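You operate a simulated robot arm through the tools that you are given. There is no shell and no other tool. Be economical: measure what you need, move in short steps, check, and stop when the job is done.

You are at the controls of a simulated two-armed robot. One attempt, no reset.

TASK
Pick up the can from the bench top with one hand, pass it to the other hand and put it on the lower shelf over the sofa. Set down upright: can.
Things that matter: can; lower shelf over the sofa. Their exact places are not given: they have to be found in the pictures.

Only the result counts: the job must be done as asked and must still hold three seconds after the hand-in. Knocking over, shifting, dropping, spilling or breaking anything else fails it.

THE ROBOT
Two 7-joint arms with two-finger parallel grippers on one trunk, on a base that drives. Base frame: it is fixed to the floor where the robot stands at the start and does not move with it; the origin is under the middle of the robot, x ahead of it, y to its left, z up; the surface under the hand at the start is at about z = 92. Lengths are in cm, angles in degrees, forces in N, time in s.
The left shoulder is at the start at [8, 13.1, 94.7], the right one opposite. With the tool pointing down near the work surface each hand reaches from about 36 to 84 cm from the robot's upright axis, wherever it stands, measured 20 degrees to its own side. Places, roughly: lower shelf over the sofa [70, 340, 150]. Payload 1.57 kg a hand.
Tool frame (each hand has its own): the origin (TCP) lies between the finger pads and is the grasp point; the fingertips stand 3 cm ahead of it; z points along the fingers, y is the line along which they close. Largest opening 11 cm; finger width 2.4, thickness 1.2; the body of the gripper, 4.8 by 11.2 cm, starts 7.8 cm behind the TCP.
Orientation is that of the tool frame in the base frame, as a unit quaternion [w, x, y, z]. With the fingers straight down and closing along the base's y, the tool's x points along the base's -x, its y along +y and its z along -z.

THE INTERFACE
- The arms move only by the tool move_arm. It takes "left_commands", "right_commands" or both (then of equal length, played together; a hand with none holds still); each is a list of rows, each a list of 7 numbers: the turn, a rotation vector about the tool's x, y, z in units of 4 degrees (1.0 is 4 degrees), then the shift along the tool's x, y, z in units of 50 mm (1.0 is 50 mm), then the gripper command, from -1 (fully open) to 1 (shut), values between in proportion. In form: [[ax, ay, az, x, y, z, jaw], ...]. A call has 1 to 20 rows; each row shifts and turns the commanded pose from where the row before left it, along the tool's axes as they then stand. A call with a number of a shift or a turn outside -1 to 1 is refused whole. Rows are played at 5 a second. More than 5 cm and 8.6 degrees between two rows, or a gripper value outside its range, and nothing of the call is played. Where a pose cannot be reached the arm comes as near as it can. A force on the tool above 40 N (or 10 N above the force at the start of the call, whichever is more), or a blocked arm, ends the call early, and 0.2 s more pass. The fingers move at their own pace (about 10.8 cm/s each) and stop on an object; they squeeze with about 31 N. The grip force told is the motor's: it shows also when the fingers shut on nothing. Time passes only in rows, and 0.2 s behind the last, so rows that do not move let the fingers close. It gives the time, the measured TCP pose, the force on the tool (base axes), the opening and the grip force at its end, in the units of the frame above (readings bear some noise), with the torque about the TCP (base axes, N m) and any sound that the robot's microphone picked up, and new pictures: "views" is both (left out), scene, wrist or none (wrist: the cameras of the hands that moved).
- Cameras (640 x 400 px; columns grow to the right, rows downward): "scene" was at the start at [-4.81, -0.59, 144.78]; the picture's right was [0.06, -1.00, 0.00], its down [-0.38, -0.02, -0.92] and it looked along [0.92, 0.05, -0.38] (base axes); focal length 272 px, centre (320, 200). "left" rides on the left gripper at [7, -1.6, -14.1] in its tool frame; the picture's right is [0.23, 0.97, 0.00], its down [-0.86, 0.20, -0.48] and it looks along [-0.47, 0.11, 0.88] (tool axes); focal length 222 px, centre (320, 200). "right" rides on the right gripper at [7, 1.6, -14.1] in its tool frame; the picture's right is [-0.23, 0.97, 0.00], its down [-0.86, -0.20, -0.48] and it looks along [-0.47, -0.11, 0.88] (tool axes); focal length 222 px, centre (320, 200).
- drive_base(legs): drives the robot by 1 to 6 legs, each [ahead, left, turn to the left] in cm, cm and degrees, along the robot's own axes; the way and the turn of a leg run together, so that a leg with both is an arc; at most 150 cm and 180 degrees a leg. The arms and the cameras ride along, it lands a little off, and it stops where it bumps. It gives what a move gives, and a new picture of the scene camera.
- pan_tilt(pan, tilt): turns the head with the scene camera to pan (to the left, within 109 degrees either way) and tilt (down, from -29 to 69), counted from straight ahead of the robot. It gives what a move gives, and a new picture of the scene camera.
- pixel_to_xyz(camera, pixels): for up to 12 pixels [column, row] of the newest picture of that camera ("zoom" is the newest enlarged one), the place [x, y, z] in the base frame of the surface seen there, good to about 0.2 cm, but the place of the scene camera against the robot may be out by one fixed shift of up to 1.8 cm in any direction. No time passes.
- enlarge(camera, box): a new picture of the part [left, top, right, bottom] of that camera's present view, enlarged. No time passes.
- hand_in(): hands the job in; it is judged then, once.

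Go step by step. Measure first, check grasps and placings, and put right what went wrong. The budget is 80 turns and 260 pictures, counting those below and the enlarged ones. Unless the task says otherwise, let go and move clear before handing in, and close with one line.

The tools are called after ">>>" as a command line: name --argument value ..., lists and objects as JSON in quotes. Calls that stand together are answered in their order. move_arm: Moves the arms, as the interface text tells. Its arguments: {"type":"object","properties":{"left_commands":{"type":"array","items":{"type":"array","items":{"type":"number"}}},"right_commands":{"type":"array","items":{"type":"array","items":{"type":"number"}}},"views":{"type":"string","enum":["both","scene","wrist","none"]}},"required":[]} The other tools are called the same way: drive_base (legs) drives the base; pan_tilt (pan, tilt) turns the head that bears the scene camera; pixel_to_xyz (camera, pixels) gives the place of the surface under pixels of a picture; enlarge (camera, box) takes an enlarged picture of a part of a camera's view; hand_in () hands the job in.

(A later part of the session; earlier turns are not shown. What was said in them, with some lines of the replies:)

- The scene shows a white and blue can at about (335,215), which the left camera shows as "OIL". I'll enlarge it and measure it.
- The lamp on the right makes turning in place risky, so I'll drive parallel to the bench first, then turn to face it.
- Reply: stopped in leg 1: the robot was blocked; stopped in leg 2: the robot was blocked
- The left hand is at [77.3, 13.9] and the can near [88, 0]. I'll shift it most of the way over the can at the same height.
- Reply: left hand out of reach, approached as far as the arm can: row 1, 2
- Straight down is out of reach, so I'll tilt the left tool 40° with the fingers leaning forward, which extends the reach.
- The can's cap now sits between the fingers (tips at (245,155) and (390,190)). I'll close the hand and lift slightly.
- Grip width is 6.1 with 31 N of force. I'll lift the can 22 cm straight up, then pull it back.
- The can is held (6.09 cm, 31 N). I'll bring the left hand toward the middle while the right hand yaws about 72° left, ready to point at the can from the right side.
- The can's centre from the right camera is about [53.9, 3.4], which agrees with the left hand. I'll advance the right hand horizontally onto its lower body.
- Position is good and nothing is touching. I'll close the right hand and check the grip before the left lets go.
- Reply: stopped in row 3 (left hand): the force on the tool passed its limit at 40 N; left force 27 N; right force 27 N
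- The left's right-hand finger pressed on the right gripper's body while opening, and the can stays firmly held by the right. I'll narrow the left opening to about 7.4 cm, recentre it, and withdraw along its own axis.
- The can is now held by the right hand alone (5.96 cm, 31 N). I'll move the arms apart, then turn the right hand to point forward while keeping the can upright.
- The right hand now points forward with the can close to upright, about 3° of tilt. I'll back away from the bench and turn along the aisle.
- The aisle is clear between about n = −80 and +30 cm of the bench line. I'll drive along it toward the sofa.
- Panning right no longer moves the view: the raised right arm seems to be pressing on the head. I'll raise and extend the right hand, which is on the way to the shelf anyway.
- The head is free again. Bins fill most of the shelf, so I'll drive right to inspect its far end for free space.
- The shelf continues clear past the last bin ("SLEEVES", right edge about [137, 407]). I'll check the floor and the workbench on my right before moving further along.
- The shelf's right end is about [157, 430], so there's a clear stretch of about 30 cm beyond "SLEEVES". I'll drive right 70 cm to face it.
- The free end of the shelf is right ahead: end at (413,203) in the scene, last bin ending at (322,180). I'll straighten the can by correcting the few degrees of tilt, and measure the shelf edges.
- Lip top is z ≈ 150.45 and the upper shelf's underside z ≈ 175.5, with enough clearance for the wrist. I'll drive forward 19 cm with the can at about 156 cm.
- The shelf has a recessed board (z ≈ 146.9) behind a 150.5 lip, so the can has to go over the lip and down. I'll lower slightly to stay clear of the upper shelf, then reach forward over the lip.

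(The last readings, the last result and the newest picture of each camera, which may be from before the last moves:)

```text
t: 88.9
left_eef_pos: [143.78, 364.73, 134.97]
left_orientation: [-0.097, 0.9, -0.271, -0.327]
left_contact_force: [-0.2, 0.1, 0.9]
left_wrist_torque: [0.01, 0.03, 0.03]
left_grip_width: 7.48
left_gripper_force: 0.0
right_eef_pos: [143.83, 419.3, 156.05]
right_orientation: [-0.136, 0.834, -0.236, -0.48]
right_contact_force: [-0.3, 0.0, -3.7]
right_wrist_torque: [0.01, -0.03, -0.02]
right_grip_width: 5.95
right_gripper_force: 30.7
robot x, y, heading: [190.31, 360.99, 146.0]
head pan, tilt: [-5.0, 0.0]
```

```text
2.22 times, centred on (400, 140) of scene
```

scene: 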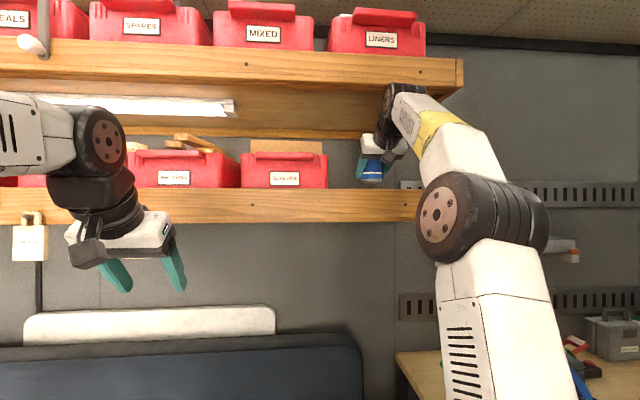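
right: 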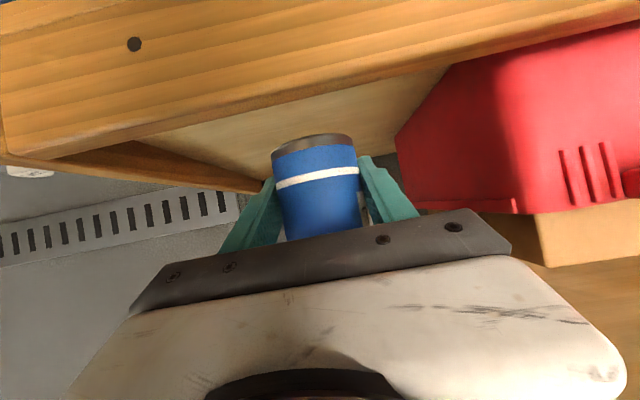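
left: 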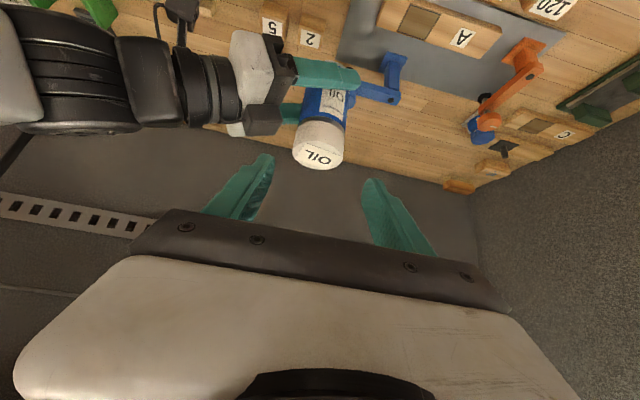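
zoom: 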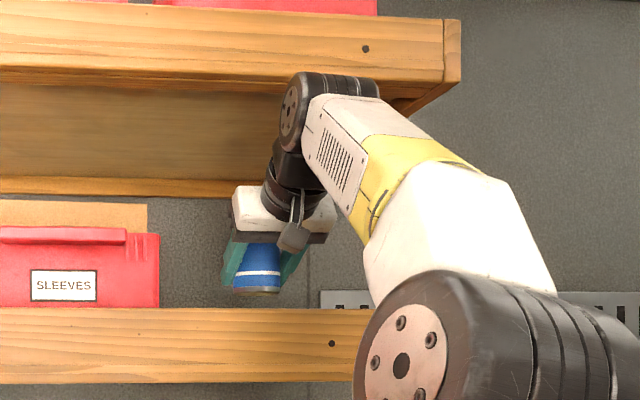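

Wrist top (z ≈ 171) is below the upper lip (≈ 175.5). I'll go forward 7.6 cm more, then down 4 cm.

>>> move_arm --right_commands '[[0, 0, 0, -0.381, -0.028, 0.658, 1], [0, 0, 0, -0.381, -0.028, 0.658, 1], [0, 0, 0, 0.23, 0, 0.133, 1], [0, 0, 0, 0.23, 0, 0.133, 1], [0, 0, 0, 0.23, 0, 0.133, 1], [0, 0, 0, 0, 0, 0, 1]]'

>>> pixel_to_xyz --camera "right" --pixels '[[313, 134], [313, 138], [313, 145], [313, 225], [250, 160], [385, 140]]'

```text
t: 90.3
left_eef_pos: [143.88, 364.79, 135.08]
left_orientation: [-0.098, 0.899, -0.273, -0.328]
left_contact_force: [0.9, -0.4, 0.2]
left_wrist_torque: [0.01, 0.02, -0.03]
left_grip_width: 7.48
left_gripper_force: 0.1
right_eef_pos: [139.45, 421.78, 150.45]
right_orientation: [-0.139, 0.83, -0.237, -0.485]
right_contact_force: [-5.2, 5.1, 25.8]
right_wrist_torque: [0.37, 0.46, -0.14]
right_grip_width: 5.94
right_gripper_force: 30.2
right hand out of reach, approached as far as the arm can: row 1, 2
robot x, y, heading: [190.09, 360.69, 145.7]
head pan, tilt: [-5.0, 0.0]
```

scene: 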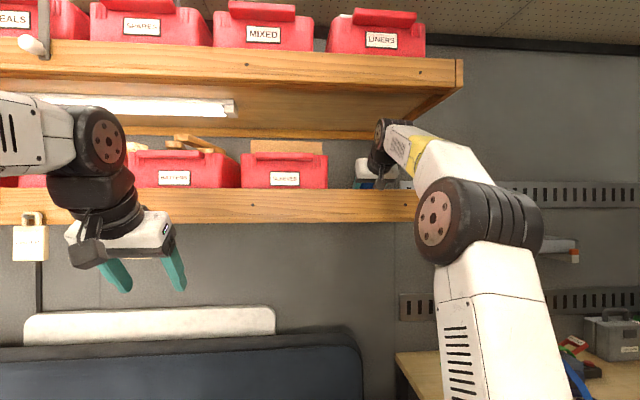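
right: 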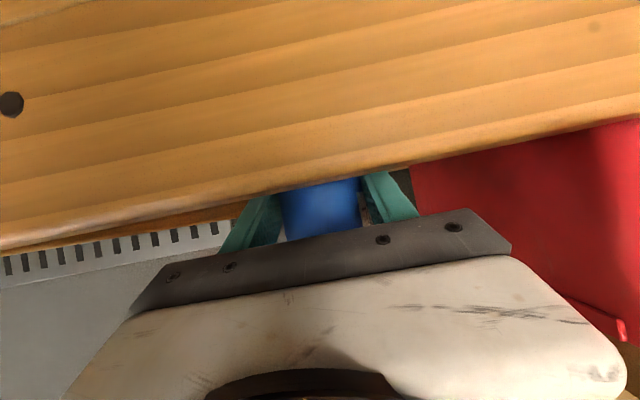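

```text
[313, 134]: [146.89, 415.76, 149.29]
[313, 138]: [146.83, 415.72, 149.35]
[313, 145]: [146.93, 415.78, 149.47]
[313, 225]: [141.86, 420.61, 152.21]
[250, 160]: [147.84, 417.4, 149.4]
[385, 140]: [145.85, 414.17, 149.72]
```

>>> pixel_to_xyz --camera "right" --pixels '[[300, 165], [300, 172], [300, 177], [300, 182], [325, 178], [340, 200], [225, 192], [225, 198], [225, 206]]'

>>> enlarge --camera "right" --box '[200, 120, 440, 270]'

>>> move_arm --right_commands '[[0, 0, 0, -0.05, 0, -0.03, 1], [0, 0, 0, 0, 0, 0, 1]]' --views "none"

```text
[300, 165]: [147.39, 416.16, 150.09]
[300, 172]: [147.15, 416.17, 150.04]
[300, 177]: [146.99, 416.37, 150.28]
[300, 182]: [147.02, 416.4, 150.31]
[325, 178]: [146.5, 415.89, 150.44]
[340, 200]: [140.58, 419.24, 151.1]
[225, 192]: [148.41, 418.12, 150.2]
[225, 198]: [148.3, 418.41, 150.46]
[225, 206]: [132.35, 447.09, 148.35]
```

```text
2.67 times, centred on (320, 195) of right
```

zoom: 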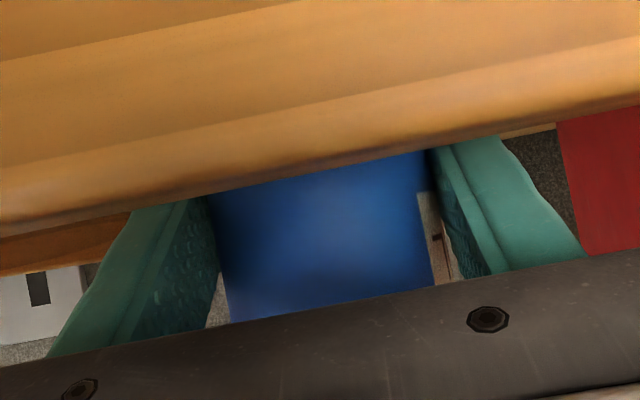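

```text
t: 90.9
left_eef_pos: [143.79, 364.89, 135.06]
left_orientation: [-0.099, 0.899, -0.272, -0.328]
left_contact_force: [-0.3, 0.3, -0.9]
left_wrist_torque: [-0.01, 0.02, 0.0]
left_grip_width: 7.48
left_gripper_force: 0.0
right_eef_pos: [139.35, 421.81, 150.29]
right_orientation: [-0.137, 0.832, -0.236, -0.483]
right_contact_force: [-2.6, 6.7, 25.1]
right_wrist_torque: [0.36, 0.41, -0.07]
right_grip_width: 5.94
right_gripper_force: 31.0
robot x, y, heading: [190.26, 360.45, 145.8]
head pan, tilt: [-5.0, 0.0]
```

>>> move_arm --right_commands '[[0, 0, 0, -0.07, 0, -0.04, 1], [0, 0, 0, 0, 0, 0, 1]]' --views "none"

```text
t: 91.5
left_eef_pos: [143.94, 364.78, 135.0]
left_orientation: [-0.098, 0.899, -0.272, -0.327]
left_contact_force: [0.1, -0.5, 0.7]
left_wrist_torque: [-0.01, 0.0, 0.0]
left_grip_width: 7.5
left_gripper_force: 0.1
right_eef_pos: [139.28, 421.77, 150.33]
right_orientation: [-0.136, 0.834, -0.237, -0.478]
right_contact_force: [3.7, -1.3, 8.4]
right_wrist_torque: [0.15, 0.14, -0.05]
right_grip_width: 5.92
right_gripper_force: 31.1
robot x, y, heading: [190.65, 360.59, 146.1]
head pan, tilt: [-5.0, 0.0]
```

Contact is light and the can stands on the board. I'll open the right hand gently.

>>> move_arm --right_commands '[[0, 0, 0, 0, 0, 0, -0.1], [0, 0, 0, 0, 0, 0, -0.3], [0, 0, 0, 0, 0, 0, -0.7], [0, 0, 0, 0, 0, 0, -0.7], [0, 0, 0, 0, 0, 0, -0.7]]'

```text
t: 92.7
left_eef_pos: [143.81, 364.86, 134.99]
left_orientation: [-0.098, 0.9, -0.272, -0.327]
left_contact_force: [-0.6, 0.2, -0.2]
left_wrist_torque: [0.01, -0.03, -0.01]
left_grip_width: 7.46
left_gripper_force: 0.0
right_eef_pos: [139.3, 421.92, 150.59]
right_orientation: [-0.138, 0.833, -0.238, -0.481]
right_contact_force: [-0.7, -0.7, -0.4]
right_wrist_torque: [0.02, 0.0, 0.0]
right_grip_width: 9.36
right_gripper_force: 0.1
robot x, y, heading: [190.22, 360.53, 145.8]
head pan, tilt: [-5.0, 0.0]
```

scene: 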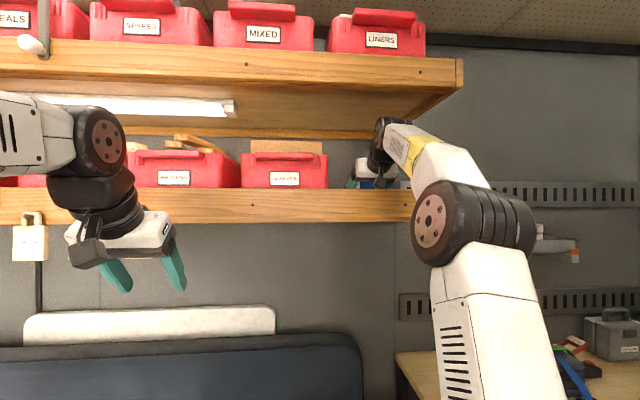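
right: 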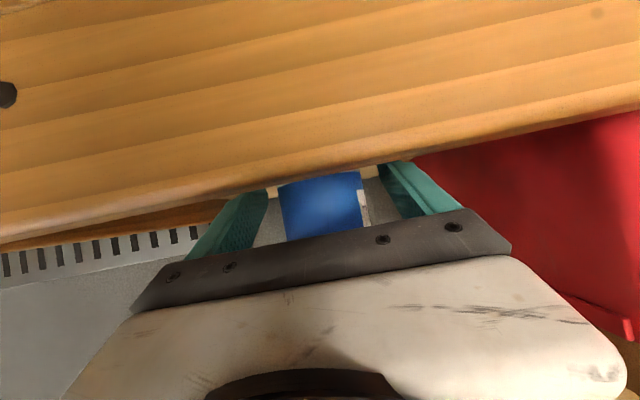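

>>> move_arm --right_commands '[[0, 0, 0, 0, 0, -0.4, -0.7], [0, 0, 0, 0, 0, -0.7, -0.7], [0, 0, 0, 0, 0, -0.8, -0.7], [0, 0, 0, 0, 0, -0.8, -0.7], [0, 0, 0, 0, 0, -0.8, -0.7], [0, 0, 0, 0, 0, 0, -0.7]]'

>>> enlarge --camera "scene" --box '[320, 60, 480, 230]'

```text
t: 94.1
left_eef_pos: [143.73, 364.77, 135.04]
left_orientation: [-0.099, 0.899, -0.272, -0.327]
left_contact_force: [0.5, 0.6, -0.1]
left_wrist_torque: [-0.02, 0.01, 0.01]
left_grip_width: 7.47
left_gripper_force: 0.1
right_eef_pos: [152.3, 413.71, 159.13]
right_orientation: [-0.137, 0.833, -0.237, -0.481]
right_contact_force: [-0.5, -0.3, -0.2]
right_wrist_torque: [0.0, -0.01, -0.02]
right_grip_width: 9.36
right_gripper_force: 0.2
robot x, y, heading: [190.48, 360.99, 145.9]
head pan, tilt: [-5.0, 0.0]
```

scene: 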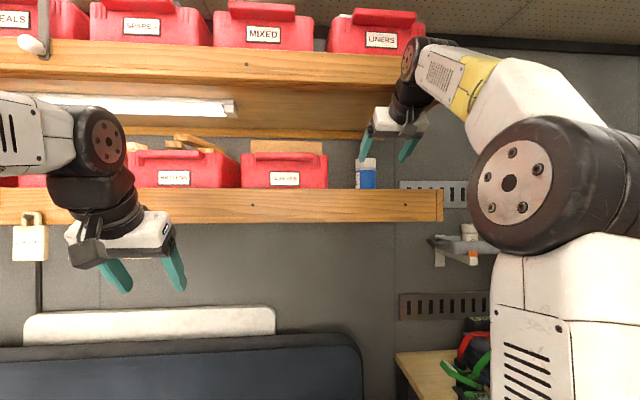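
right: 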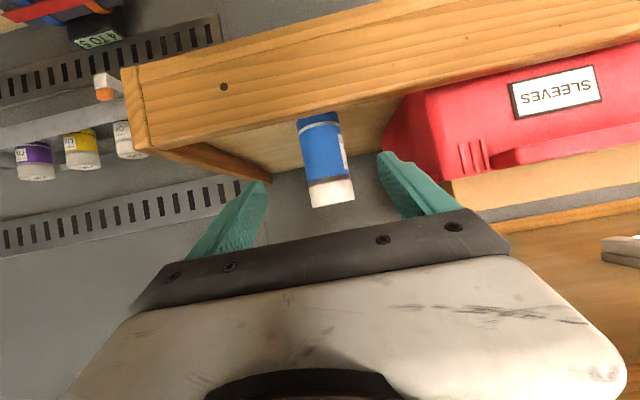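

```text
2.35 times, centred on (400, 145) of scene
```

zoom: 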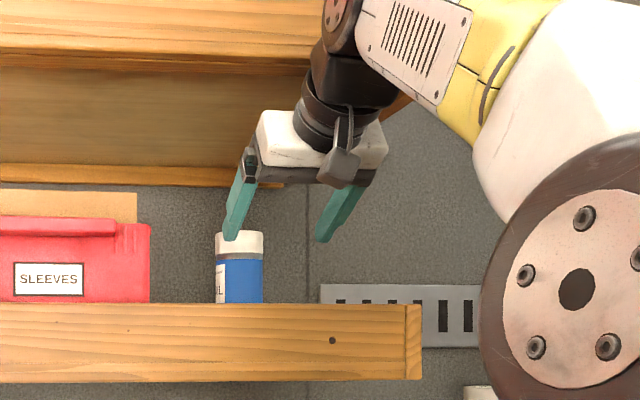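

The can stands upright on the lower shelf, seen at (366,172). I'll back away and confirm.

>>> drive_base --legs '[[-18, 0, 0]]'

>>> enlarge --camera "scene" --box '[280, 130, 440, 230]'

```text
t: 95.6
left_eef_pos: [158.63, 354.93, 134.95]
left_orientation: [-0.099, 0.899, -0.274, -0.327]
left_contact_force: [-0.9, -0.6, -0.7]
left_wrist_torque: [-0.05, -0.03, -0.01]
left_grip_width: 7.49
left_gripper_force: 0.0
right_eef_pos: [167.43, 403.91, 159.36]
right_orientation: [-0.139, 0.833, -0.24, -0.48]
right_contact_force: [0.0, 1.3, -1.0]
right_wrist_torque: [-0.01, -0.01, 0.02]
right_grip_width: 9.37
right_gripper_force: 0.1
robot x, y, heading: [205.01, 350.84, 145.9]
head pan, tilt: [-5.0, 0.0]
```

scene: 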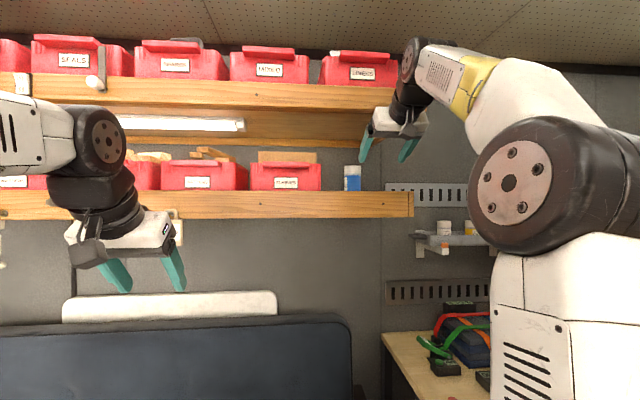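

```text
4.00 times, centred on (360, 180) of scene
```

zoom: 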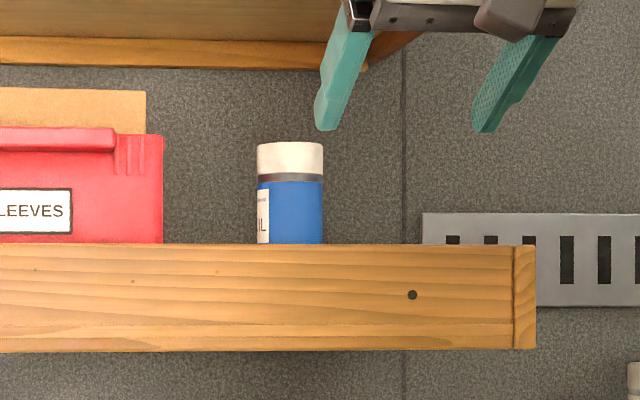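

The can is upright on the lower shelf, both hands are clear, and nothing else has moved in view. I'm handing in.

>>> hand_in

```text
The job is handed in.
```

The left hand picked up the oil can, passed it to the right hand, and the can now stands upright on the lower shelf over the sofa, to the right of the "SLEEVES" bin. I've handed the job in.
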